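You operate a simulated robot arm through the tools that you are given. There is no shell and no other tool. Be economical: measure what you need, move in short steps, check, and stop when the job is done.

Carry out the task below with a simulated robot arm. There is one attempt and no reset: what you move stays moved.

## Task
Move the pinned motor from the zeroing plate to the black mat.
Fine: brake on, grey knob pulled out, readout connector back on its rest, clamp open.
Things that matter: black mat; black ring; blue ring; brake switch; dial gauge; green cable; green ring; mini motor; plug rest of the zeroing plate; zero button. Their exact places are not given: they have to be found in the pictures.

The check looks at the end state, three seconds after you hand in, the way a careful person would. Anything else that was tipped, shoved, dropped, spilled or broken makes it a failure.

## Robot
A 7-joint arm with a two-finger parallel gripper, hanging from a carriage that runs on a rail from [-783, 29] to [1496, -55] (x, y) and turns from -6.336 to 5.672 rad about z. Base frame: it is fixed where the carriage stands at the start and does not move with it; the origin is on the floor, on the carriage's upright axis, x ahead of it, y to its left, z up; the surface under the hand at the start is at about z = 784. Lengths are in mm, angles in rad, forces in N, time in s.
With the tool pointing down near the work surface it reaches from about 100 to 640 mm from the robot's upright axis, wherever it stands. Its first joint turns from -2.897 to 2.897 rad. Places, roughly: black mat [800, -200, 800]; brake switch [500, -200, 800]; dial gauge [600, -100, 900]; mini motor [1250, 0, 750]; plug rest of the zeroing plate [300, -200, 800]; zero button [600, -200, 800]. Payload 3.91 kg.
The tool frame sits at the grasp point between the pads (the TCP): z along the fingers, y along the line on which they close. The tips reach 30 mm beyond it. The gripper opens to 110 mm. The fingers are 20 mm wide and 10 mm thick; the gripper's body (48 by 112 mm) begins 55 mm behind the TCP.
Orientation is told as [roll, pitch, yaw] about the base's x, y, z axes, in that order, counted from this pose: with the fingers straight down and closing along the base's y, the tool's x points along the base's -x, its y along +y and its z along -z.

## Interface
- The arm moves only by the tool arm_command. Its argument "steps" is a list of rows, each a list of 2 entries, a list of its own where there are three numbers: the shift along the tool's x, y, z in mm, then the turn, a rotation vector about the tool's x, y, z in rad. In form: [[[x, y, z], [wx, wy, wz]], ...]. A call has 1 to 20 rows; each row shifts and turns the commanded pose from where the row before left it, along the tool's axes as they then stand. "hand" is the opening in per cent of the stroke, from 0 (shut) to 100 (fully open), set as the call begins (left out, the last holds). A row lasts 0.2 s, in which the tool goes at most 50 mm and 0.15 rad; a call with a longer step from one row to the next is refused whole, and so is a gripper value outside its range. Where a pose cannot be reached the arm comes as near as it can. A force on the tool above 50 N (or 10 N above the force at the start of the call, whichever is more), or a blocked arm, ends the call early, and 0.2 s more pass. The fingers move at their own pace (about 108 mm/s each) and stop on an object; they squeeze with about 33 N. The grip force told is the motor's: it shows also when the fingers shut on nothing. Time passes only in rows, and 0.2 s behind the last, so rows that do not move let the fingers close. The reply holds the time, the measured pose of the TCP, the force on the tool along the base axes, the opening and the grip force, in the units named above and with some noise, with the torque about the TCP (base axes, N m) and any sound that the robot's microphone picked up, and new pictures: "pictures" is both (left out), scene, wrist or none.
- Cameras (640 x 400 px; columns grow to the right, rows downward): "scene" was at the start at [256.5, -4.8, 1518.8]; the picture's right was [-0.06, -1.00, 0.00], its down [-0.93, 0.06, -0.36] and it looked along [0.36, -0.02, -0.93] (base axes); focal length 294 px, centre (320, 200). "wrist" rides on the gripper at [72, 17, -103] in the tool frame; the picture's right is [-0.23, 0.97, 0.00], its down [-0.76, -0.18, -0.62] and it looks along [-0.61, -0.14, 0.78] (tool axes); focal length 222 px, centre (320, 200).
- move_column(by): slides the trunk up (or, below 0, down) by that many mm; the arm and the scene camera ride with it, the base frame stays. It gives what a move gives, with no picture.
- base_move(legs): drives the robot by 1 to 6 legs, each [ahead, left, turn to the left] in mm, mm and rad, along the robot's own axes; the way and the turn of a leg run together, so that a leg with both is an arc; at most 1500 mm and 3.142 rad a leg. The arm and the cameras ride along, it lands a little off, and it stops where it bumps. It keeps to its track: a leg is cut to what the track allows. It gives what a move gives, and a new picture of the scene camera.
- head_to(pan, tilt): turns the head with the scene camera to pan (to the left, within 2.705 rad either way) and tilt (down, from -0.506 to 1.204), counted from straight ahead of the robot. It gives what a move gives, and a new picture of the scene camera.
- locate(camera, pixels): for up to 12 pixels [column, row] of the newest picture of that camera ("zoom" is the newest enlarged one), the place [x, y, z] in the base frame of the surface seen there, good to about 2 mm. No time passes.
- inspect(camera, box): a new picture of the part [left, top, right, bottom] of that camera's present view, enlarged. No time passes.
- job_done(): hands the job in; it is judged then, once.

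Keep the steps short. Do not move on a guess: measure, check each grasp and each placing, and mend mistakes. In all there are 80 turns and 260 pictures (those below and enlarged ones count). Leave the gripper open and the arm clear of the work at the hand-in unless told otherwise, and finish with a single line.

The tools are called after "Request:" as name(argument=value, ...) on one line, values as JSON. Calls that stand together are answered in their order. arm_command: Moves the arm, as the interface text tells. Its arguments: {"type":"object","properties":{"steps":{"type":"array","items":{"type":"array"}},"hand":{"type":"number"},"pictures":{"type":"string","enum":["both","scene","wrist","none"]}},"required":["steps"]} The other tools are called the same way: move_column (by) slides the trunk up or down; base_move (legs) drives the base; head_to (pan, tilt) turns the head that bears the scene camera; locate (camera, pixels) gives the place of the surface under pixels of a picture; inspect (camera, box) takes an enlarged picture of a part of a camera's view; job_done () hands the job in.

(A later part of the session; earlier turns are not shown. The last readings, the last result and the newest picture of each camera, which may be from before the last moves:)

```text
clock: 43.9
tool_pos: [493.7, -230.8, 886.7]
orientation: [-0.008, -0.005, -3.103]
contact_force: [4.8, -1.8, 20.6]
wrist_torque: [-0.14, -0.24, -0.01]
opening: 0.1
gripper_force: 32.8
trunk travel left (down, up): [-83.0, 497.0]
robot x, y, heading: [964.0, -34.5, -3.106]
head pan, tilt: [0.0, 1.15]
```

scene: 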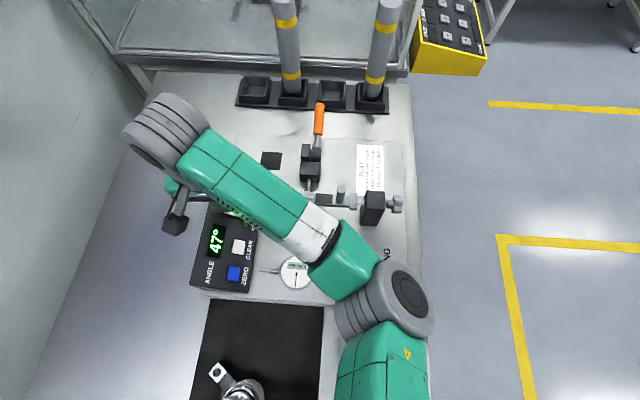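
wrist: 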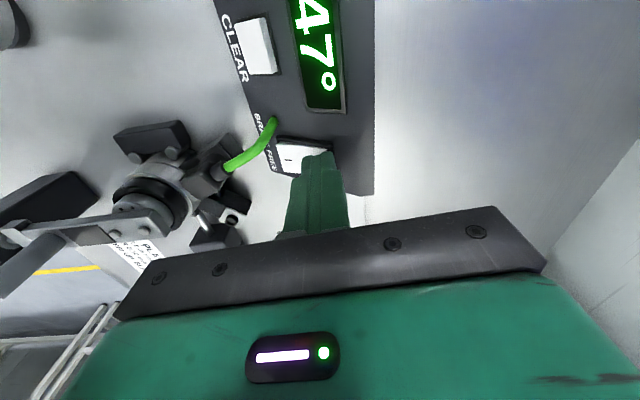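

20 N at tip z≈857; two more mm, then lift and check.

Request:
arm_command(steps=[[[0, 0, 3], [0, 0, 0]], [[0, 0, 0], [0, 0, 0]]], pictures="none")

Request:
arm_command(steps=[[[0, 0, -20], [0, 0, 0]], [[0, 0, -25], [0, 0, 0]], [[0, 0, 0], [0, 0, 0]]])

Request:
inspect(camera="wrist", box=[220, 40, 400, 170])

```text
clock: 44.3
tool_pos: [493.0, -232.5, 885.8]
orientation: [-0.007, -0.011, -3.098]
contact_force: [6.7, -0.4, 22.2]
wrist_torque: [-0.11, -0.4, 0.02]
opening: 0.0
gripper_force: 32.3
trunk travel left (down, up): [-83.0, 497.0]
robot x, y, heading: [963.6, -35.1, -3.103]
head pan, tilt: [0.0, 1.15]
stopped in row 2: the force on the tool passed its limit at 56 N (the readings are from after the stop); the commanded pose is now the measured one
```

```text
clock: 45.1
tool_pos: [495.6, -229.8, 931.2]
orientation: [-0.007, -0.008, -3.102]
contact_force: [-0.1, 0.8, -0.4]
wrist_torque: [0.02, 0.0, 0.01]
opening: 0.0
gripper_force: 32.8
trunk travel left (down, up): [-83.0, 497.0]
robot x, y, heading: [962.6, -34.0, -3.104]
head pan, tilt: [0.0, 1.15]
```

scene: 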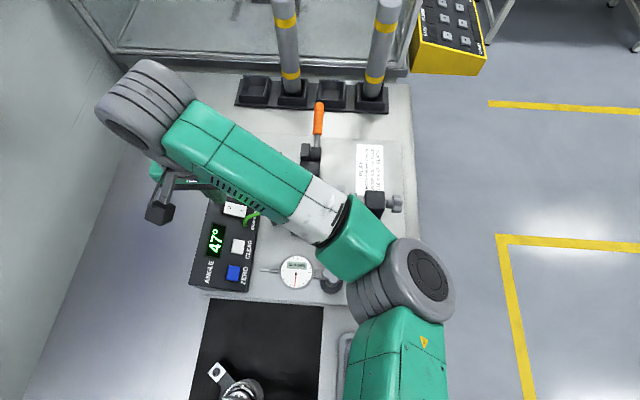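
wrist: 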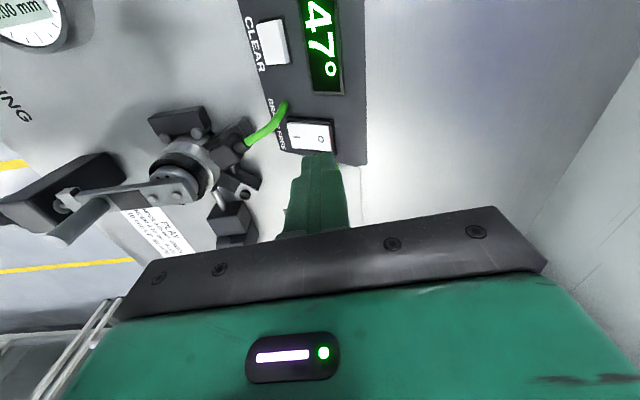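

```text
3.08 times, centred on (310, 105) of wrist
```

zoom: 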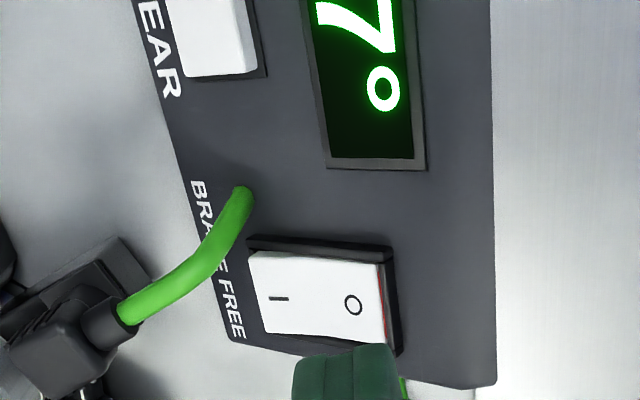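

The red has mostly vanished. I measure the rocker slope.

Request:
locate(camera="zoom", pixels=[[265, 300], [290, 300], [320, 300], [350, 300], [372, 300], [232, 270], [430, 250]])

```text
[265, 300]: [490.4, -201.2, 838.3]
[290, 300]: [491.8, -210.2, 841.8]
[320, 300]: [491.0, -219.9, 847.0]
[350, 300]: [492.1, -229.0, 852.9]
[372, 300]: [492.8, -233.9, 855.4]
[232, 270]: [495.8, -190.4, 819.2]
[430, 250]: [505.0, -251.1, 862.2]
```

The rocker is only about mid-throw (27° vs 30° face); the tip likely met the bezel. I find the rocker's x-range before pressing again a bit further in.

Request:
locate(camera="zoom", pixels=[[320, 243], [320, 262], [320, 325], [320, 338], [368, 256], [368, 330], [390, 300], [395, 330], [380, 300]])

```text
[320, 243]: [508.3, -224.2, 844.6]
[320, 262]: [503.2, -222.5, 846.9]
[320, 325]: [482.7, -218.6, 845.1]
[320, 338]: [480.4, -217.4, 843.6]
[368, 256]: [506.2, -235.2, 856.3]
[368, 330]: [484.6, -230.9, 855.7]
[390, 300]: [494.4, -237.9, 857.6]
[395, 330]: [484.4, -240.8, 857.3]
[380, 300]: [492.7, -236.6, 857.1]
```

I shift to y≈-224 and press deeper (down to tip z≈849).

Request:
arm_command(steps=[[[-2.5, -6, 15], [0, 0, 0]], [[0, 0, 20], [0, 0, 0]], [[0, 0, 5], [0, 0, 0]], [[0, 0, 4], [0, 0, 0]], [[0, 0, 3], [0, 0, 0]], [[0, 0, 3], [0, 0, 0]], [[0, 0, 2], [0, 0, 0]], [[0, 0, 0], [0, 0, 0]]], pictures="none")

Request:
arm_command(steps=[[[0, 0, -20], [0, 0, 0]], [[0, 0, -30], [0, 0, 0]], [[0, 0, 0], [0, 0, 0]]], pictures="wrist")

Request:
inspect(camera="wrist", box=[220, 40, 400, 170])

Request:
locate(camera="zoom", pixels=[[265, 300], [290, 300], [320, 300], [350, 300], [372, 300]])

```text
clock: 46.6
tool_pos: [492.3, -223.2, 883.9]
orientation: [-0.006, -0.012, -3.1]
contact_force: [8.5, 3.8, 24.0]
wrist_torque: [-0.1, -0.07, 0.03]
opening: 0.0
gripper_force: 32.9
trunk travel left (down, up): [-83.0, 497.0]
robot x, y, heading: [960.1, -33.0, -3.102]
head pan, tilt: [0.0, 1.15]
stopped in row 7: the force on the tool passed its limit at 58 N (the readings are from after the stop); the commanded pose is now the measured one
```

```text
clock: 47.4
tool_pos: [492.4, -223.3, 931.7]
orientation: [-0.005, -0.013, -3.099]
contact_force: [-1.2, -0.5, 1.2]
wrist_torque: [0.0, -0.02, -0.01]
opening: 0.0
gripper_force: 32.7
trunk travel left (down, up): [-83.0, 497.0]
robot x, y, heading: [963.5, -36.4, -3.106]
head pan, tilt: [0.0, 1.15]
```

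wrist: 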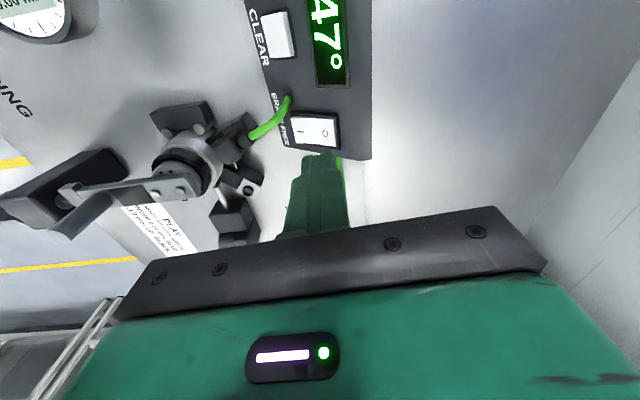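

```text
3.08 times, centred on (310, 105) of wrist
```

zoom: 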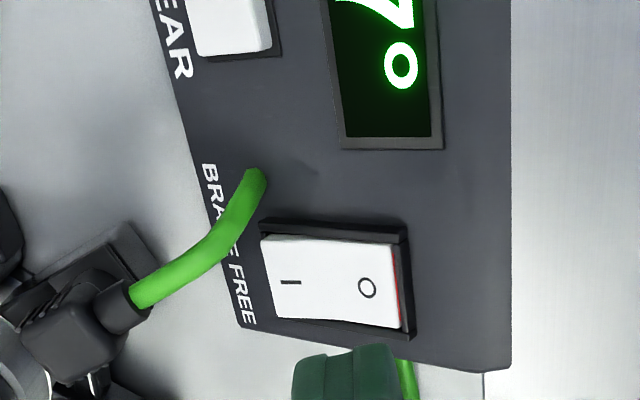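

```text
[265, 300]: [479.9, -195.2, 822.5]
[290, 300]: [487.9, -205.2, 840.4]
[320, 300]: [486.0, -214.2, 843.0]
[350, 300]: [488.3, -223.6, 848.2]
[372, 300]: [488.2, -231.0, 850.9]
```

Request:
locate(camera="zoom", pixels=[[250, 100], [300, 180], [380, 190], [470, 190], [490, 300], [445, 300], [300, 250], [340, 250], [380, 260], [300, 310], [340, 315], [385, 318]])

```text
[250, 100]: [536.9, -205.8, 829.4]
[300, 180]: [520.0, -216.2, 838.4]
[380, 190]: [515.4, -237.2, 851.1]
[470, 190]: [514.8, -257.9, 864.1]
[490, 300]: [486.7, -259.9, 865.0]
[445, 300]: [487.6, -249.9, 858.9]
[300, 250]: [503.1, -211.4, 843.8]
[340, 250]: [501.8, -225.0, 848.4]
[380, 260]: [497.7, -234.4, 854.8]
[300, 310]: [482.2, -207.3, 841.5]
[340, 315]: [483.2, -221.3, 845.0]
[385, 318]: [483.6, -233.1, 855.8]
```

The rocker now tilts to the O side (about +12° before, about -10° now): brake on. Next the grey knob: I raise the hand, travel to y≈88 and turn 90° so that the fingers close along x.

Request:
arm_command(steps=[[[0, 0, -40], [0, 0, 0]], [[0, 0, -40], [0, 0, 0]], [[-3, -45, 0], [0, 0, 0]], [[-3, -45, 0], [0, 0, 0]], [[-3, -45, 0], [0, 0, 0]], [[-3, -45, 0], [0, 0, 0]], [[-3, -45, 0], [0, 0, 0]], [[-2, -45, 0], [0, 0, 0]], [[-2, -41, 0], [0, 0, 0]], [[0, 0, 0], [0, 0, 0]]], hand=75, pictures="none")

Request:
arm_command(steps=[[[0, 0, 0], [0, 0, -0.145]], [[0, 0, 0], [0, 0, -0.145]], [[0, 0, 0], [0, 0, -0.145]], [[0, 0, 0], [0, 0, -0.145]], [[0, 0, 0], [0, 0, -0.145]], [[0, 0, 0], [0, 0, -0.145]], [[0, 0, 0], [0, 0, -0.145]], [[0, 0, 0], [0, 0, -0.145]], [[0, 0, 0], [0, 0, -0.145]], [[0, 0, 0], [0, 0, -0.145]], [[0, 0, 0], [0, 0, -0.09]], [[0, 0, 0], [0, 0, 0]]])

```text
clock: 49.6
tool_pos: [461.3, 83.8, 1012.4]
orientation: [-0.005, -0.011, -3.098]
contact_force: [-0.4, 0.1, 0.7]
wrist_torque: [-0.03, 0.01, 0.02]
opening: 82.5
gripper_force: 0.0
trunk travel left (down, up): [-83.0, 497.0]
robot x, y, heading: [965.3, -33.9, -3.106]
head pan, tilt: [0.0, 1.15]
```

```text
clock: 52.2
tool_pos: [461.8, 85.6, 1014.3]
orientation: [-0.011, 0.004, -1.558]
contact_force: [0.0, -0.4, 0.4]
wrist_torque: [0.02, 0.0, -0.01]
opening: 82.6
gripper_force: 0.0
trunk travel left (down, up): [-83.0, 497.0]
robot x, y, heading: [964.9, -37.0, -3.11]
head pan, tilt: [0.0, 1.15]
```

scene: 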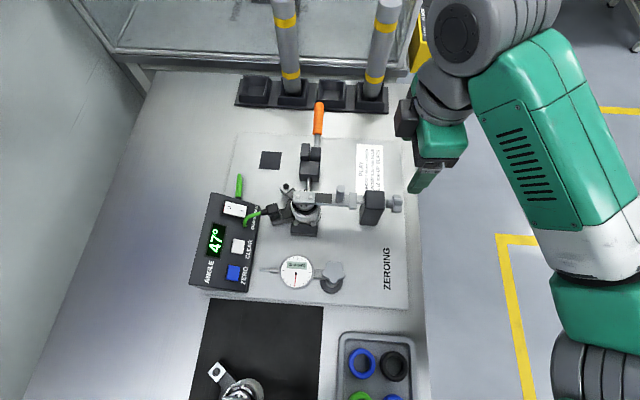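
wrist: 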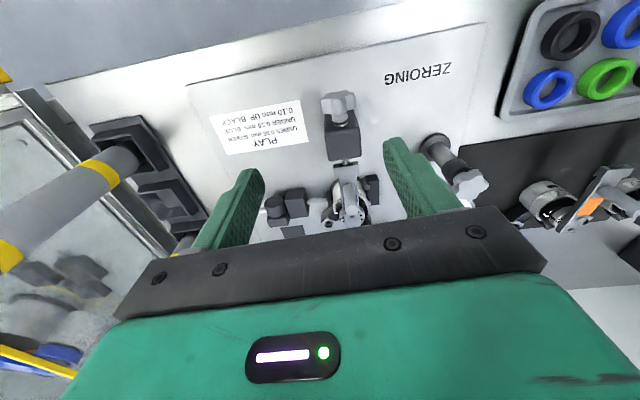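

Well placed. I enlarge the knob and measure it.

Request:
inspect(camera="scene", box=[270, 170, 420, 260])

Request:
inspect(camera="wrist", box=[290, 80, 400, 220])

Request:
locate(camera="wrist", pixels=[[325, 107], [338, 100], [352, 107], [340, 118], [340, 128], [342, 145], [330, 135], [358, 135], [347, 165], [349, 185]])

Request:
locate(camera="scene", pixels=[[393, 203], [399, 203], [397, 196], [397, 210], [388, 203], [373, 205], [355, 201], [340, 197], [320, 199], [300, 205], [275, 212], [288, 188]])

```text
4.27 times, centred on (345, 215) of scene
```

zoom: 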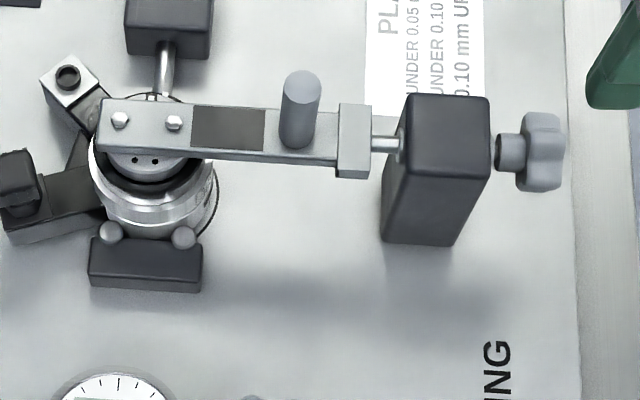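

```text
2.86 times, centred on (345, 150) of wrist
```

zoom: 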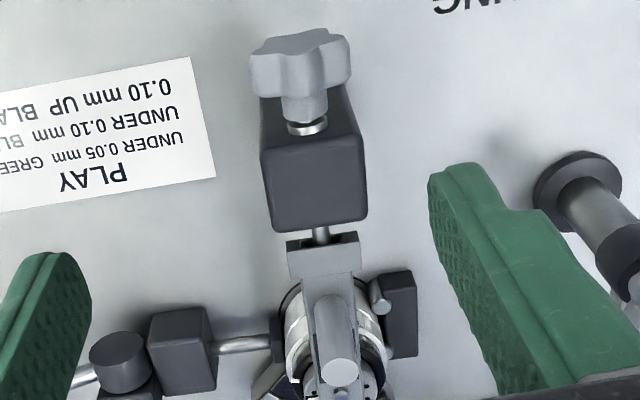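

```text
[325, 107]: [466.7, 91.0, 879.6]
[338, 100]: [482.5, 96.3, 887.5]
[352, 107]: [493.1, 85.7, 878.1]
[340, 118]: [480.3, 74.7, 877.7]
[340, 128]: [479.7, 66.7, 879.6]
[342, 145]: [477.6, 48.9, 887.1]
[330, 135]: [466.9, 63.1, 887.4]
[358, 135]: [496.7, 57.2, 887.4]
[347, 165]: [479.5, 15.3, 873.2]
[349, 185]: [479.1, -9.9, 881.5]
```

```text
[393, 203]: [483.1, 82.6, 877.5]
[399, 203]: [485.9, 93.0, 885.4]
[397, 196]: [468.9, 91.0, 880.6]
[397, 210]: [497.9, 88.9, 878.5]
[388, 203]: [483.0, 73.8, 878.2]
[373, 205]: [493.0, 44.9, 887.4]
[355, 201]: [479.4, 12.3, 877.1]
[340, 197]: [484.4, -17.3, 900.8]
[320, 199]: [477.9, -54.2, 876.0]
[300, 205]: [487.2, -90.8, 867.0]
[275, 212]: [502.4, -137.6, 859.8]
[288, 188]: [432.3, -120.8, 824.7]
```

Knob: x≈481, y 82–97, axis z≈872. I come down around it with fingers at ±41 mm in x, centred at y≈90.

Request:
arm_command(steps=[[[4.5, 19, 40], [0, 0, 0]], [[0, 0, 45], [0, 0, 0]], [[0, 0, 40], [0, 0, 0]], [[0, 0, 16], [0, 0, 0]], [[0, 0, 0], [0, 0, 0]]])

Request:
inspect(camera="wrist", box=[200, 60, 480, 240])

```text
clock: 53.4
tool_pos: [479.4, 91.7, 873.4]
orientation: [-0.012, 0.005, -1.559]
contact_force: [-0.1, 0.0, 0.0]
wrist_torque: [0.0, 0.01, 0.03]
opening: 82.4
gripper_force: 0.1
trunk travel left (down, up): [-83.0, 497.0]
robot x, y, heading: [963.9, -36.4, -3.11]
head pan, tilt: [0.0, 1.15]
```

scene: 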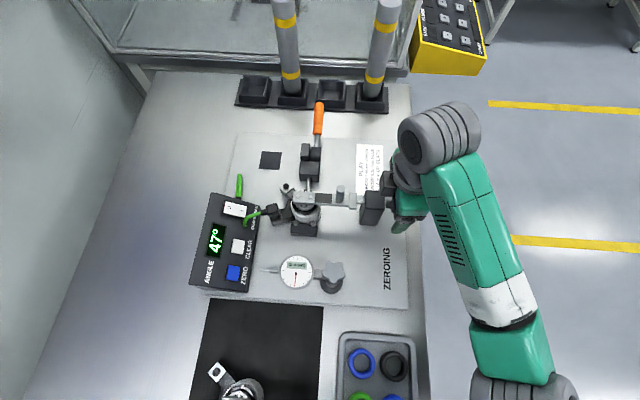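
wrist: 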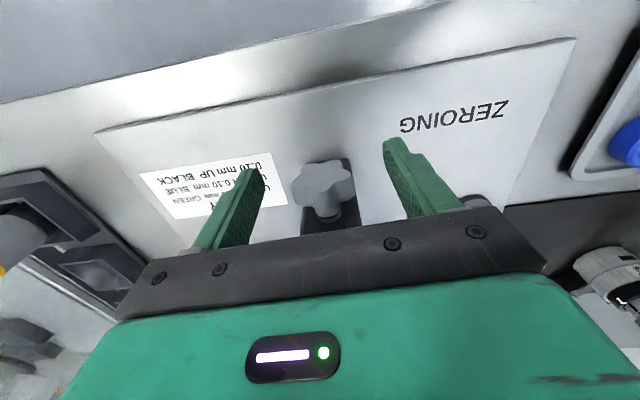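

```text
2.22 times, centred on (340, 150) of wrist
```

zoom: 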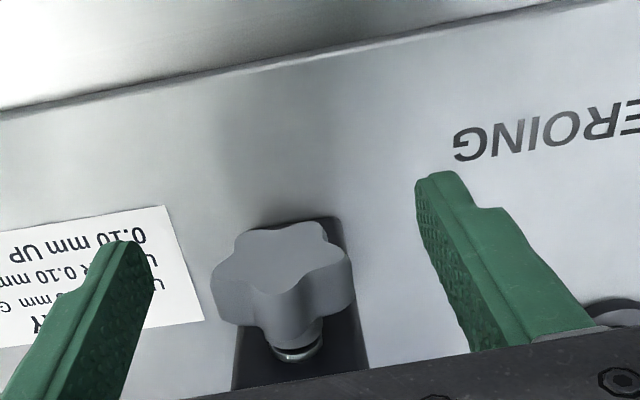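

The knob is between the fingers. Close.

Request:
arm_command(steps=[[[0, 0, 0], [0, 0, 0]], [[0, 0, 0], [0, 0, 0]], [[0, 0, 0], [0, 0, 0]]], hand=0, pictures="wrist")

```text
clock: 54.2
tool_pos: [480.7, 92.3, 873.7]
orientation: [-0.01, 0.005, -1.56]
contact_force: [8.7, -0.7, 3.7]
wrist_torque: [0.09, -0.24, -0.69]
opening: 34.9
gripper_force: 45.0
trunk travel left (down, up): [-83.0, 497.0]
robot x, y, heading: [962.0, -34.6, -3.106]
head pan, tilt: [0.0, 1.15]
```

wrist: 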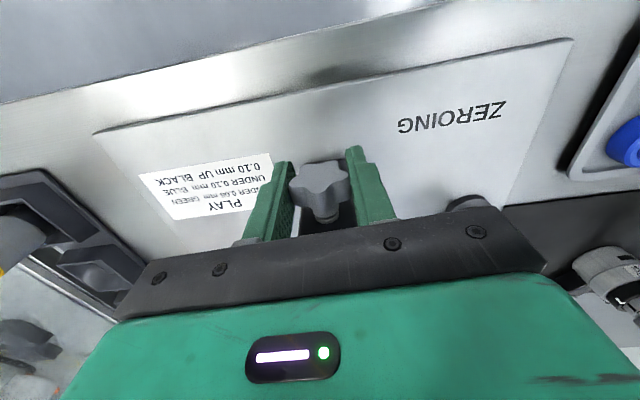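

Gripped (34.9 mm). I pull along +y (tool x) in 5 mm steps.

Request:
arm_command(steps=[[[4, 0.7, 0], [0, 0, 0]], [[4, 0, 0], [0, 0, 0]], [[4, 0, 0], [0, 0, 0]], [[4, 0, 0], [0, 0, 0]], [[4, 0, 0], [0, 0, 0]], [[0, 0, 0], [0, 0, 0]]])

Request:
inspect(camera="scene", box=[270, 150, 430, 260])

```text
clock: 55.6
tool_pos: [480.5, 111.1, 873.1]
orientation: [-0.013, 0.004, -1.558]
contact_force: [6.2, -4.4, 15.6]
wrist_torque: [0.15, -0.24, -0.72]
opening: 34.4
gripper_force: 45.2
trunk travel left (down, up): [-83.0, 497.0]
robot x, y, heading: [967.1, -33.8, -3.106]
head pan, tilt: [0.0, 1.15]
```

scene: 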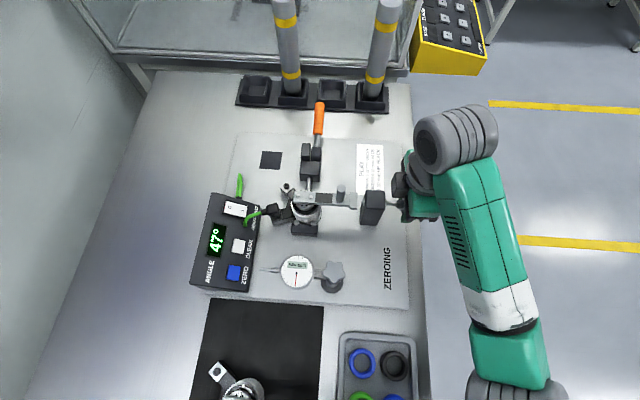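
wrist: 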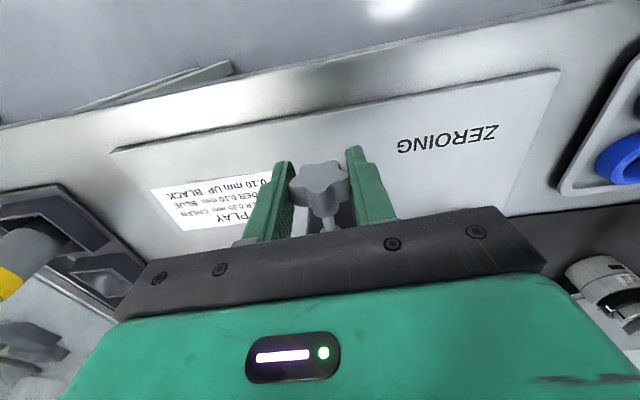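

```text
3.64 times, centred on (350, 205) of scene
```

zoom: 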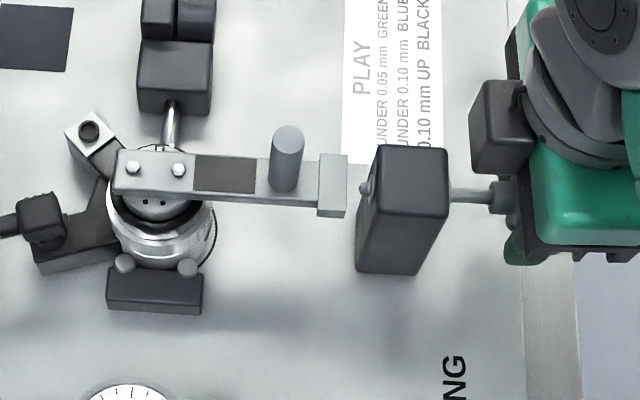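

The pin has left the lever block. I pull a little more to reach the stop, then release.

Request:
arm_command(steps=[[[3, 0, 0], [0, 0, 0]], [[2, 0, 0], [0, 0, 0]], [[0, 0, 0], [0, 0, 0]]], pictures="none")

Request:
arm_command(steps=[[[0, 0, 0], [0, 0, 0]], [[0, 0, 0], [0, 0, 0]], [[0, 0, -20], [0, 0, 0]], [[0, 0, -40], [0, 0, 0]], [[0, 0, -40], [0, 0, 0]], [[0, 0, 0], [0, 0, 0]]], hand=70)

Request:
inspect(camera="scene", box=[250, 150, 430, 260])

```text
clock: 56.4
tool_pos: [480.9, 112.2, 873.8]
orientation: [-0.01, -0.001, -1.558]
contact_force: [11.7, -20.3, 20.8]
wrist_torque: [-0.06, -0.26, -0.65]
opening: 34.9
gripper_force: 45.3
trunk travel left (down, up): [-83.0, 497.0]
robot x, y, heading: [961.3, -35.7, -3.106]
head pan, tilt: [0.0, 1.15]
```

```text
clock: 57.8
tool_pos: [480.9, 115.5, 973.9]
orientation: [-0.012, 0.005, -1.563]
contact_force: [0.4, 0.1, -0.2]
wrist_torque: [0.02, 0.01, -0.03]
opening: 76.9
gripper_force: 0.1
trunk travel left (down, up): [-83.0, 497.0]
robot x, y, heading: [964.4, -34.8, -3.107]
head pan, tilt: [0.0, 1.15]
```

scene: 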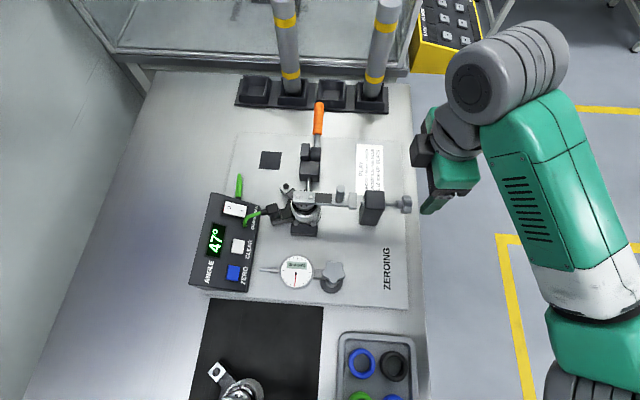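
wrist: 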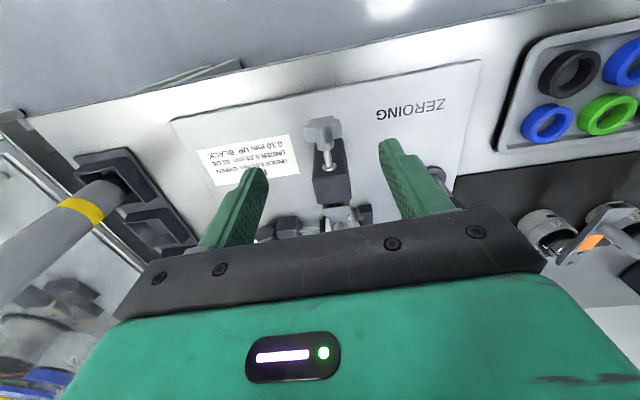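

```text
3.56 times, centred on (340, 205) of scene
```

zoom: 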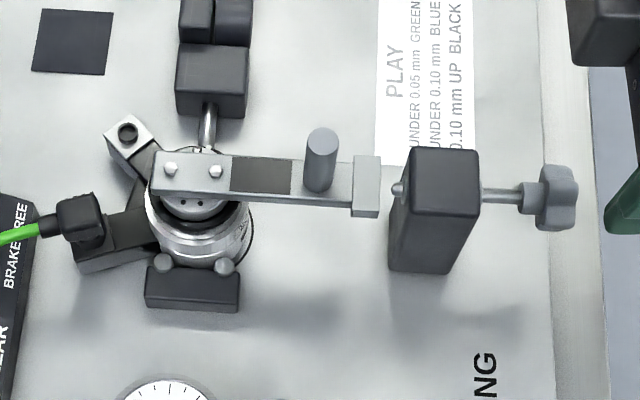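

The knob stays out with the pin clear. Next the connector at ~(500,-138,860): I move the hand over it at z≈975 and turn +0.44.

Request:
arm_command(steps=[[[-45, 3, 0], [0, 0, 0]], [[-45, 3, 0], [0, 0, 0]], [[-45, 3, 0], [0, 0, 0]], [[-45, 3, 0], [0, 0, 0]], [[-45, 3, 0], [0, 0, 0]], [[-30, 3, 0], [0, 0, 0]], [[0, 0, 0], [0, 0, -0.146]], [[0, 0, 0], [0, 0, -0.146]], [[0, 0, 0], [0, 0, -0.145]], [[0, 0, 0], [0, 0, 0]]])

Request:
inspect(camera="wrist", box=[230, 60, 430, 220])

```text
clock: 60.0
tool_pos: [501.5, -139.0, 973.1]
orientation: [-0.01, 0.01, -1.122]
contact_force: [0.5, -0.4, -0.2]
wrist_torque: [-0.01, 0.05, 0.03]
opening: 76.9
gripper_force: 0.1
trunk travel left (down, up): [-83.0, 497.0]
robot x, y, heading: [967.0, -36.7, -3.106]
head pan, tilt: [0.0, 1.15]
```

scene: 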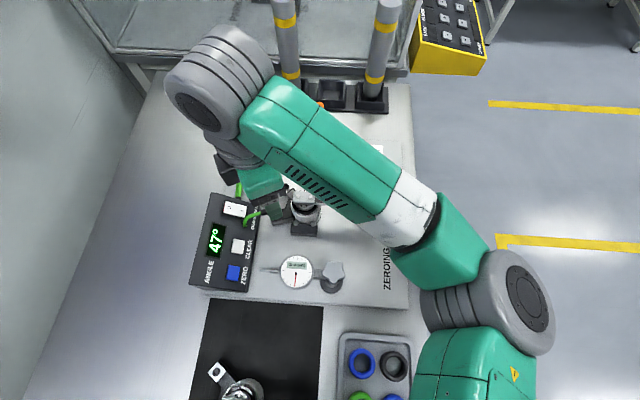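
wrist: 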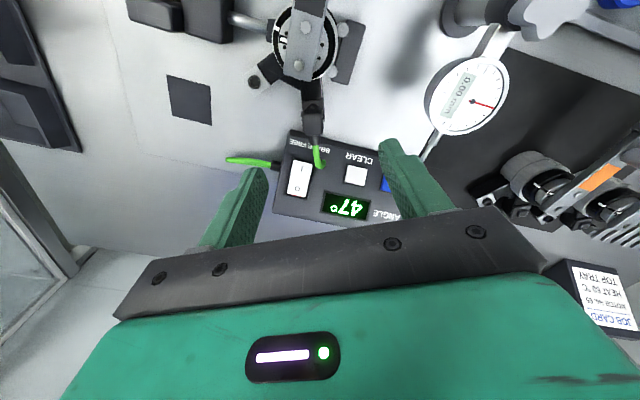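

```text
2.50 times, centred on (330, 140) of wrist
```

zoom: 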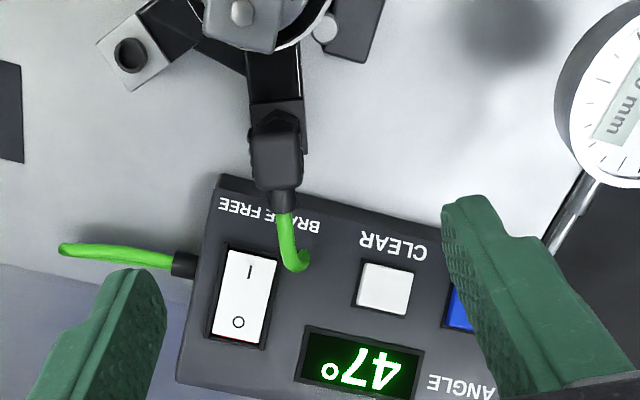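

Request:
locate(camera="zoom", pixels=[[258, 128], [296, 128], [258, 180], [296, 180], [276, 155], [252, 150], [302, 100], [268, 95], [295, 75], [258, 75], [565, 235], [283, 205]])

Request:
locate(camera="wrist", pixels=[[425, 158], [437, 138], [270, 165], [232, 159], [188, 100], [300, 40], [345, 50]])

```text
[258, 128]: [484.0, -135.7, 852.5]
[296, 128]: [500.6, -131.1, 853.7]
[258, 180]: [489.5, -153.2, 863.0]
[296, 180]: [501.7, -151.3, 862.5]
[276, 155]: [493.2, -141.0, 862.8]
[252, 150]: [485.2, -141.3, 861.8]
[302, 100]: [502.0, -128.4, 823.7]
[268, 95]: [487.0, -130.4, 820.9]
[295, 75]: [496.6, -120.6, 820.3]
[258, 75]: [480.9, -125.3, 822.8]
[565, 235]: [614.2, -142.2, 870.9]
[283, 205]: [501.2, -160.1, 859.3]
```

```text
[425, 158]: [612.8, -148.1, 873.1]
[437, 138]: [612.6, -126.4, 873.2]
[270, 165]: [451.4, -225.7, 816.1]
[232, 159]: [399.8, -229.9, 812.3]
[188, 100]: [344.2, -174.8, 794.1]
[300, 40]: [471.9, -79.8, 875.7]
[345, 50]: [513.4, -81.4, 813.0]
```

Plug body is centred at ≈(494,-143), z 825–863, axis ~18° from -y; the socket arm's top is 822. I trim the yaw to -1.256, centre, and go down to z≈857 (tips 827).

Request:
arm_command(steps=[[[0, 0, 0], [0, 0, 0.134]], [[-0.7, -7.6, 30], [0, 0, 0]], [[0, 0, 40], [0, 0, 0]], [[0, 0, 30], [0, 0, 0]], [[0, 0, 0], [0, 0, 0]]], hand=50)

Request:
inspect(camera="wrist", box=[200, 60, 440, 240])

```text
clock: 61.2
tool_pos: [496.1, -143.4, 874.6]
orientation: [-0.01, 0.008, -1.258]
contact_force: [0.0, 0.0, -0.4]
wrist_torque: [-0.01, -0.01, -0.02]
opening: 55.0
gripper_force: 0.1
trunk travel left (down, up): [-83.0, 497.0]
robot x, y, heading: [966.8, -32.3, -3.103]
head pan, tilt: [0.0, 1.15]
```

scene: 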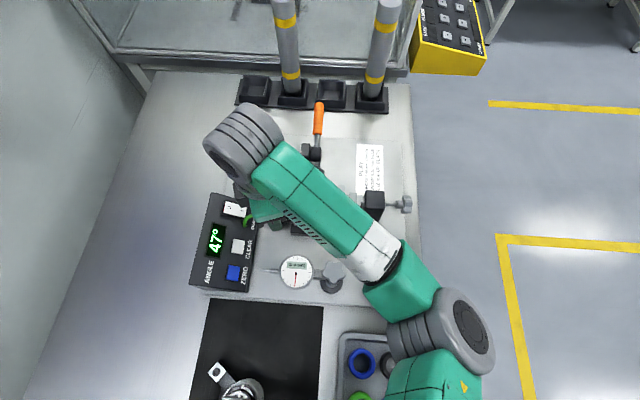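
wrist: 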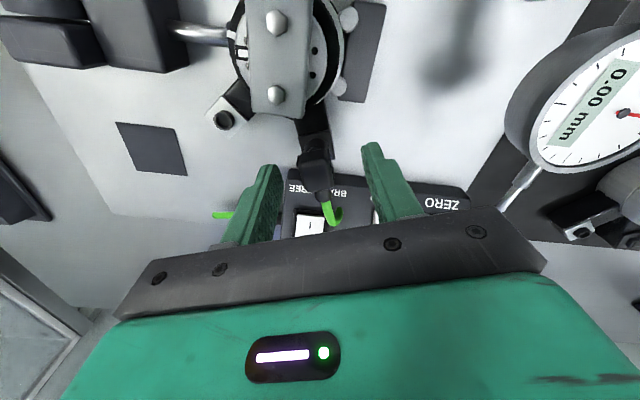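

```text
2.22 times, centred on (320, 150) of wrist
```

zoom: 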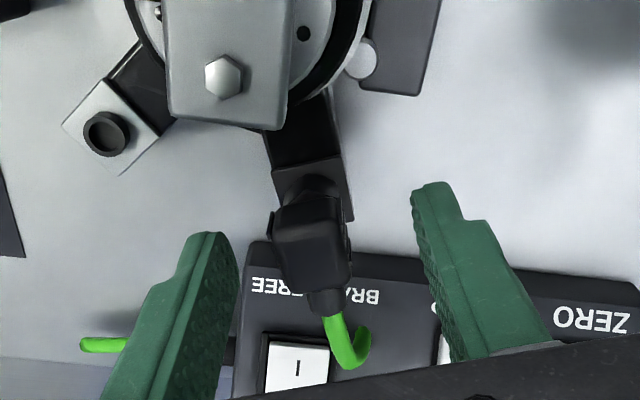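

Aligned. I go down the last 17 mm and close on the plug.

Request:
arm_command(steps=[[[0, -1, 12], [0, 0, 0]], [[0, 0, 5], [0, 0, 0]], [[0, 0, 0], [0, 0, 0]]], pictures="none")

Request:
arm_command(steps=[[[0, 0, 0], [0, 0, 0]], [[0, 0, 0], [0, 0, 0]], [[0, 0, 0], [0, 0, 0]]], hand=0)

Request:
inspect(camera="wrist", box=[200, 60, 440, 240])

```text
clock: 62.0
tool_pos: [492.9, -143.4, 855.0]
orientation: [-0.009, 0.009, -1.257]
contact_force: [0.2, -0.1, -0.1]
wrist_torque: [-0.01, -0.01, 0.01]
opening: 55.3
gripper_force: 0.1
trunk travel left (down, up): [-83.0, 497.0]
robot x, y, heading: [962.7, -34.6, -3.104]
head pan, tilt: [0.0, 1.15]
```

```text
clock: 62.8
tool_pos: [492.9, -142.9, 856.3]
orientation: [-0.011, 0.01, -1.256]
contact_force: [-0.2, 0.6, -0.2]
wrist_torque: [0.03, -0.14, -0.06]
opening: 19.0
gripper_force: 33.3
trunk travel left (down, up): [-83.0, 497.0]
robot x, y, heading: [967.6, -35.8, -3.105]
head pan, tilt: [0.0, 1.15]
```

scene: 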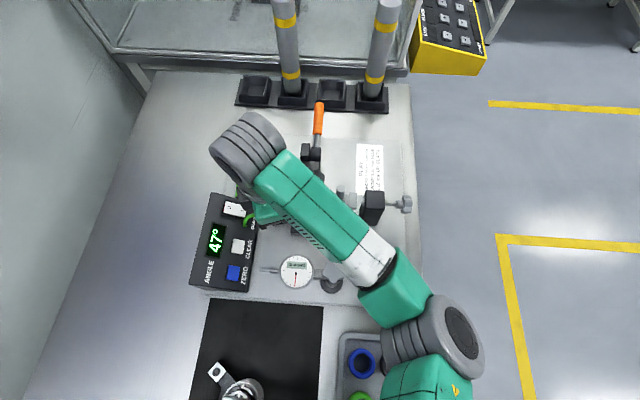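
wrist: 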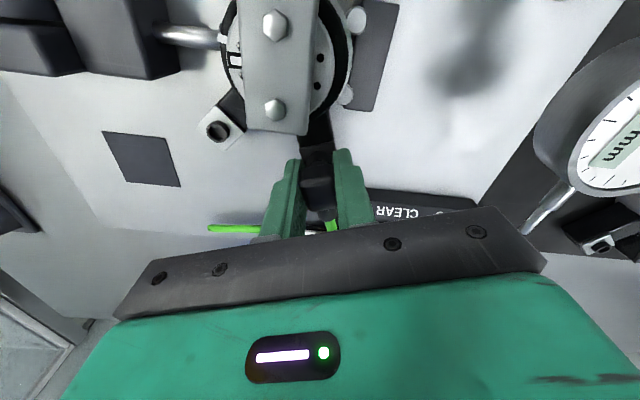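

```text
2.22 times, centred on (320, 150) of wrist
```

zoom: 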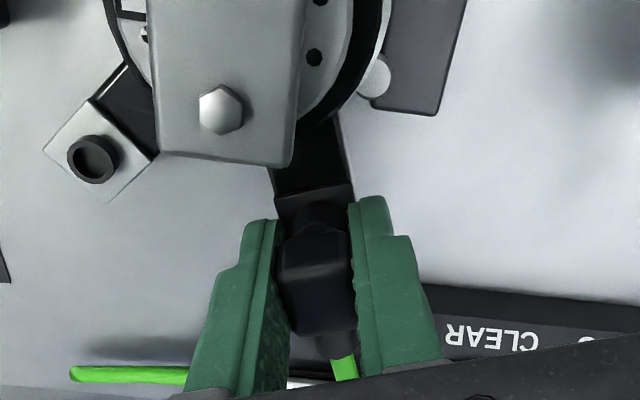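

Plug gripped, 19 mm wide. I pull it straight up in small steps.

Request:
arm_command(steps=[[[0, 0, -3], [0, 0, 0]], [[0, 0, -4], [0, 0, 0]], [[0, 0, -5], [0, 0, 0]], [[0, 0, -6], [0, 0, 0]], [[0, 0, -8], [0, 0, 0]], [[0, 0, -10], [0, 0, 0]], [[0, 0, 0], [0, 0, 0]]])

Request:
inspect(camera="wrist", box=[180, 40, 440, 240])

```text
clock: 64.4
tool_pos: [493.9, -142.6, 891.4]
orientation: [-0.01, 0.008, -1.257]
contact_force: [-0.8, 0.0, 0.0]
wrist_torque: [0.03, -0.01, -0.01]
opening: 19.2
gripper_force: 33.2
trunk travel left (down, up): [-83.0, 497.0]
robot x, y, heading: [963.2, -32.1, -3.106]
head pan, tilt: [0.0, 1.15]
```

scene: 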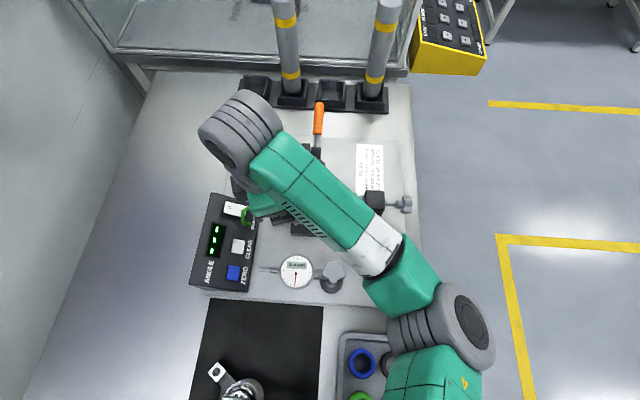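
wrist: 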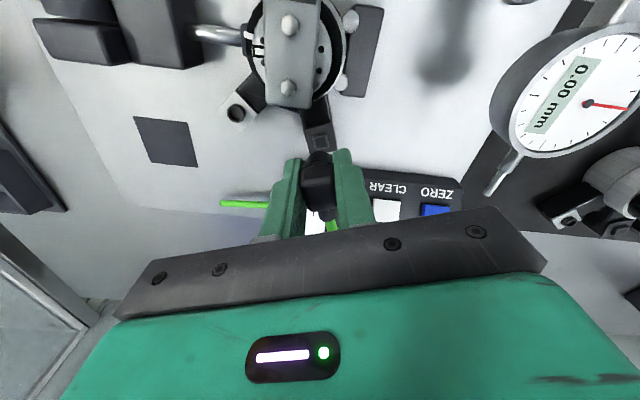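

```text
2.00 times, centred on (310, 140) of wrist
```

zoom: 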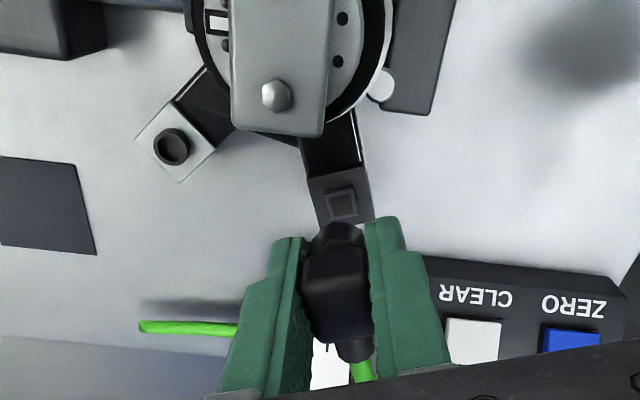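

Unplugged (readout shows dashes). I lift 30 and carry the plug over to the black rest pad at (343,-174).

Request:
arm_command(steps=[[[0, 0, -30], [0, 0, 0]], [[4.3, -38, 0], [0, 0, 0]], [[4.3, -38, 0], [0, 0, 0]], [[4.3, -38, 0], [0, 0, 0]], [[4.3, -38, 0], [0, 0, 0]], [[0, 0, 0], [0, 0, 0]]])

Request:
inspect(camera="scene", box=[180, 110, 340, 250])

Request:
inspect(camera="wrist", box=[180, 40, 440, 240])

```text
clock: 65.8
tool_pos: [343.1, -173.6, 923.1]
orientation: [-0.011, 0.008, -1.258]
contact_force: [0.5, 0.3, 0.5]
wrist_torque: [-0.02, -0.01, -0.02]
opening: 19.0
gripper_force: 33.1
trunk travel left (down, up): [-83.0, 497.0]
robot x, y, heading: [968.7, -33.8, -3.109]
head pan, tilt: [0.0, 1.15]
```

scene: 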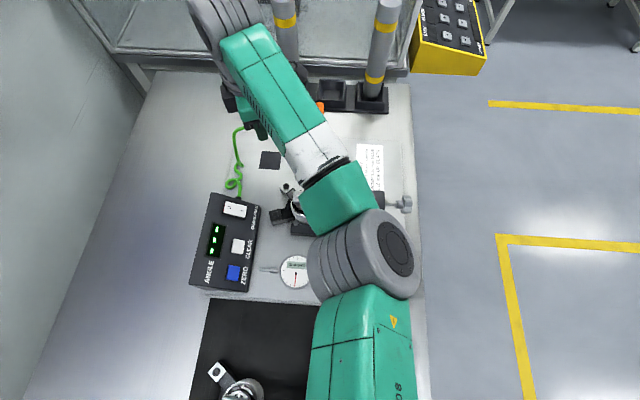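
wrist: 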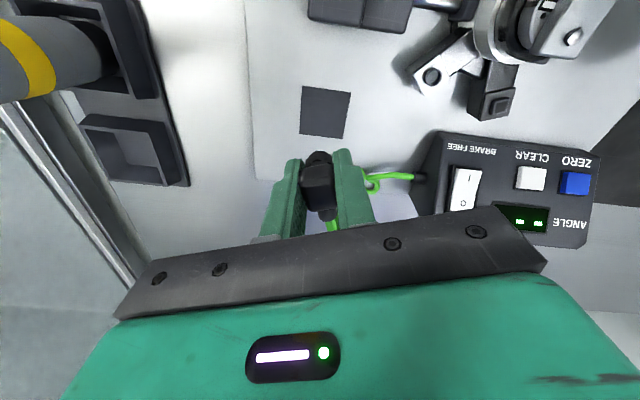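

```text
2.86 times, centred on (260, 180) of scene
```

zoom: 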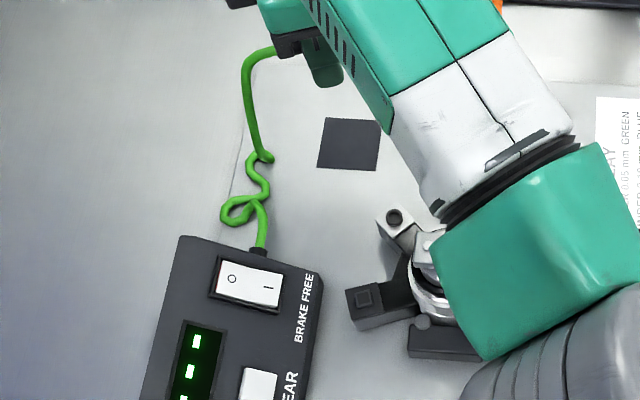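

```text
2.00 times, centred on (310, 140) of wrist
```

zoom: 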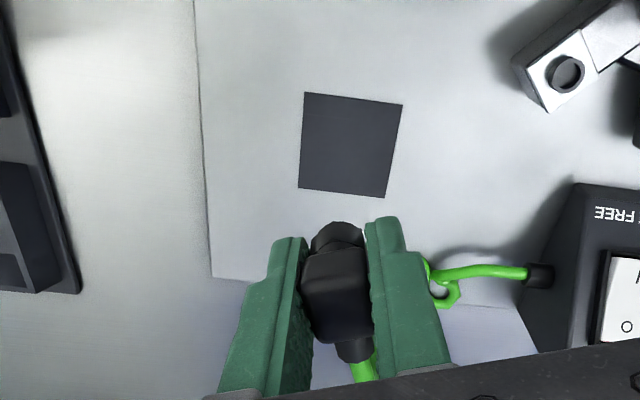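

I confirm the pad's corners.

Request:
locate(camera="zoom", pixels=[[307, 97], [398, 107], [303, 187], [385, 193], [350, 145], [260, 150]])

Request:
arm_command(steps=[[[0, 0, 40], [0, 0, 0]], [[0, 0, 30], [0, 0, 0]], [[0, 0, 0], [0, 0, 0]]], pictures="wrist")

```text
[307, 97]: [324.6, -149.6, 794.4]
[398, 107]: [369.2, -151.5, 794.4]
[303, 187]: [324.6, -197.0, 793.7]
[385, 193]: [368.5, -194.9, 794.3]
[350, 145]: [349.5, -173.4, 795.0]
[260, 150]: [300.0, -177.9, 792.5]
```

```text
clock: 66.6
tool_pos: [341.6, -172.7, 851.5]
orientation: [-0.01, 0.008, -1.256]
contact_force: [-0.1, -0.1, 0.0]
wrist_torque: [0.0, -0.06, 0.03]
opening: 18.9
gripper_force: 33.2
trunk travel left (down, up): [-83.0, 497.0]
robot x, y, heading: [965.6, -34.1, -3.106]
head pan, tilt: [0.0, 1.15]
```

wrist: 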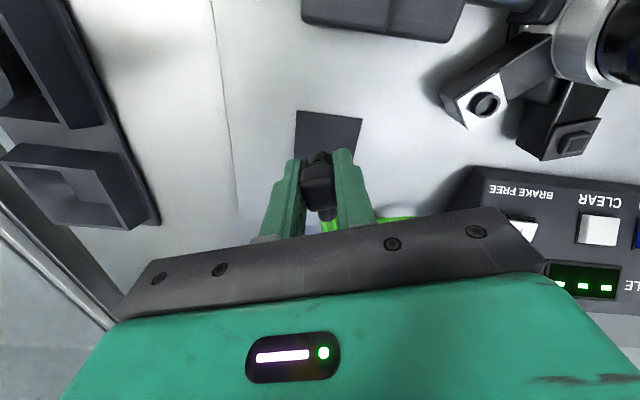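

Pad centre is (347,-173). I shift 5 mm and lower gently.

Request:
arm_command(steps=[[[-1.5, 4.8, 5], [0, 0, 0]], [[0, 0, 5], [0, 0, 0]], [[0, 0, 3], [0, 0, 0]], [[0, 0, 0], [0, 0, 0]]], pictures="none")

Request:
arm_command(steps=[[[0, 0, 2], [0, 0, 0]], [[0, 0, 2], [0, 0, 0]], [[0, 0, 0], [0, 0, 0]]], pictures="none")

Request:
arm_command(steps=[[[0, 0, 2], [0, 0, 0]], [[0, 0, 1.5], [0, 0, 0]], [[0, 0, 0], [0, 0, 0]]], pictures="wrist")

```text
clock: 67.6
tool_pos: [347.0, -171.9, 839.0]
orientation: [-0.011, 0.011, -1.258]
contact_force: [0.5, -0.2, 0.1]
wrist_torque: [0.0, -0.01, -0.01]
opening: 19.0
gripper_force: 33.5
trunk travel left (down, up): [-83.0, 497.0]
robot x, y, heading: [961.3, -37.8, -3.106]
head pan, tilt: [0.0, 1.15]
```

```text
clock: 68.4
tool_pos: [347.1, -172.5, 835.1]
orientation: [-0.01, 0.008, -1.255]
contact_force: [-1.0, 0.3, 0.0]
wrist_torque: [0.01, -0.02, 0.02]
opening: 19.0
gripper_force: 33.4
trunk travel left (down, up): [-83.0, 497.0]
robot x, y, heading: [965.2, -37.5, -3.1]
head pan, tilt: [0.0, 1.15]
```

```text
clock: 69.2
tool_pos: [347.2, -171.7, 831.9]
orientation: [-0.011, 0.005, -1.259]
contact_force: [-0.1, -0.4, -0.4]
wrist_torque: [-0.03, -0.03, 0.0]
opening: 19.0
gripper_force: 32.6
trunk travel left (down, up): [-83.0, 497.0]
robot x, y, heading: [960.3, -37.6, -3.108]
head pan, tilt: [0.0, 1.15]
```

wrist: 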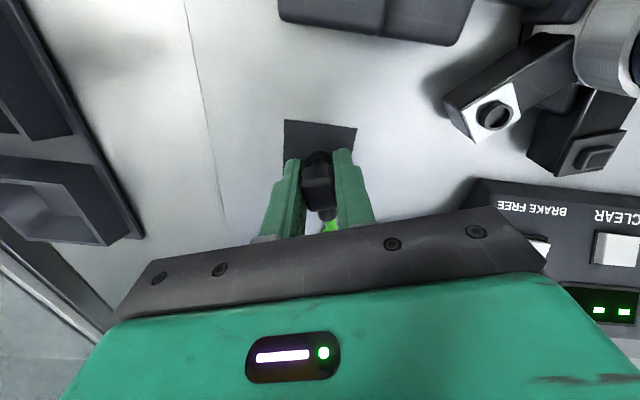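

No contact yet (TCP 832). I go on in millimetre steps.

Request:
arm_command(steps=[[[0, 0, 1.5], [0, 0, 0]], [[0, 0, 1.5], [0, 0, 0]], [[0, 0, 0], [0, 0, 0]]], pictures="none")

Request:
arm_command(steps=[[[0, 0, 1.5], [0, 0, 0]], [[0, 0, 1], [0, 0, 0]], [[0, 0, 0], [0, 0, 0]]], pictures="wrist")

Request:
inspect(camera="wrist", box=[240, 90, 400, 240])

```text
clock: 70.0
tool_pos: [347.5, -171.9, 829.1]
orientation: [-0.009, 0.009, -1.256]
contact_force: [0.4, 0.1, -0.1]
wrist_torque: [-0.01, -0.02, -0.03]
opening: 18.8
gripper_force: 32.8
trunk travel left (down, up): [-83.0, 497.0]
robot x, y, heading: [964.0, -37.0, -3.102]
head pan, tilt: [0.0, 1.15]
```

```text
clock: 70.8
tool_pos: [347.3, -172.5, 827.5]
orientation: [-0.011, 0.008, -1.256]
contact_force: [0.0, 0.7, -0.7]
wrist_torque: [-0.02, -0.04, 0.0]
opening: 18.9
gripper_force: 32.7
trunk travel left (down, up): [-83.0, 497.0]
robot x, y, heading: [964.1, -37.5, -3.103]
head pan, tilt: [0.0, 1.15]
```

wrist: 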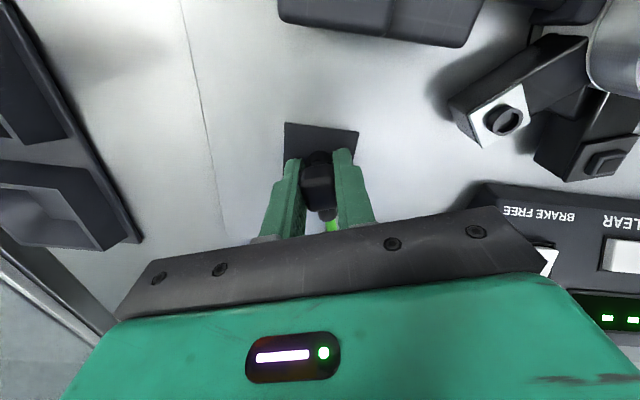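

```text
2.67 times, centred on (320, 165) of wrist
```

zoom: 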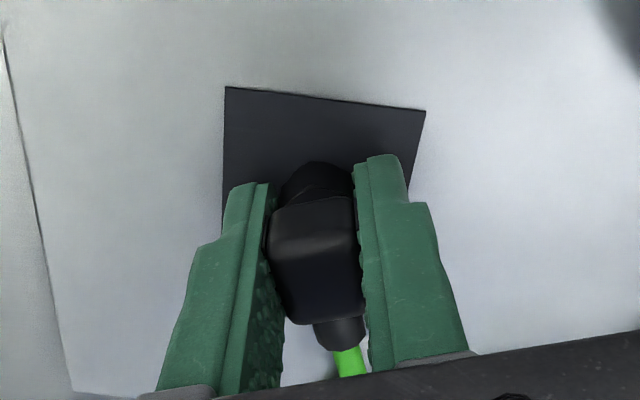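

Tips are ~3 mm above the pad. Two mm more, then open and look.

Request:
arm_command(steps=[[[0, 0, 1], [0, 0, 0]], [[0, 0, 1], [0, 0, 0]], [[0, 0, 0], [0, 0, 0]]], pictures="none")

Request:
arm_command(steps=[[[0, 0, 0], [0, 0, 0]], [[0, 0, 0], [0, 0, 0]], [[0, 0, 0], [0, 0, 0]]], hand=45, pictures="wrist")

Request:
inspect(camera="wrist", box=[240, 90, 400, 240])

```text
clock: 71.6
tool_pos: [347.6, -172.3, 825.4]
orientation: [-0.012, 0.009, -1.255]
contact_force: [-0.5, -0.6, -0.6]
wrist_torque: [-0.04, -0.03, -0.01]
opening: 19.2
gripper_force: 32.8
trunk travel left (down, up): [-83.0, 497.0]
robot x, y, heading: [962.0, -35.8, -3.106]
head pan, tilt: [0.0, 1.15]
```

```text
clock: 72.4
tool_pos: [346.4, -171.3, 824.6]
orientation: [-0.01, 0.009, -1.257]
contact_force: [-0.5, 0.1, 0.5]
wrist_torque: [-0.01, -0.02, 0.04]
opening: 49.6
gripper_force: 0.0
trunk travel left (down, up): [-83.0, 497.0]
robot x, y, heading: [963.7, -34.8, -3.104]
head pan, tilt: [0.0, 1.15]
```

wrist: 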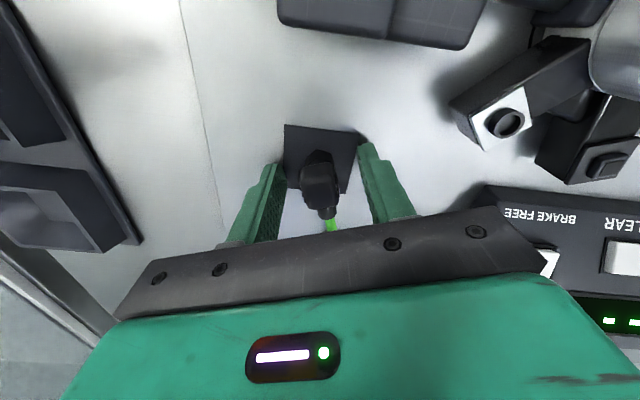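

```text
2.67 times, centred on (320, 165) of wrist
```

zoom: 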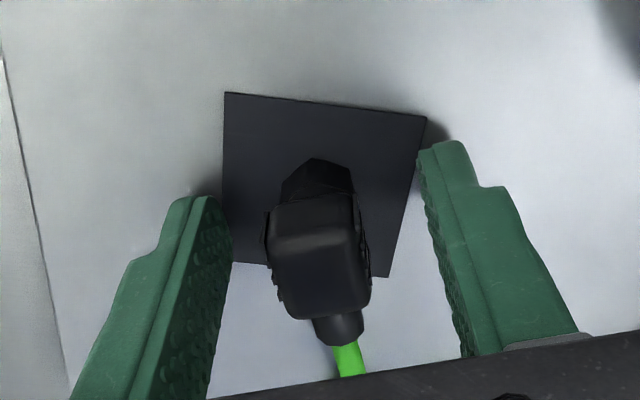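

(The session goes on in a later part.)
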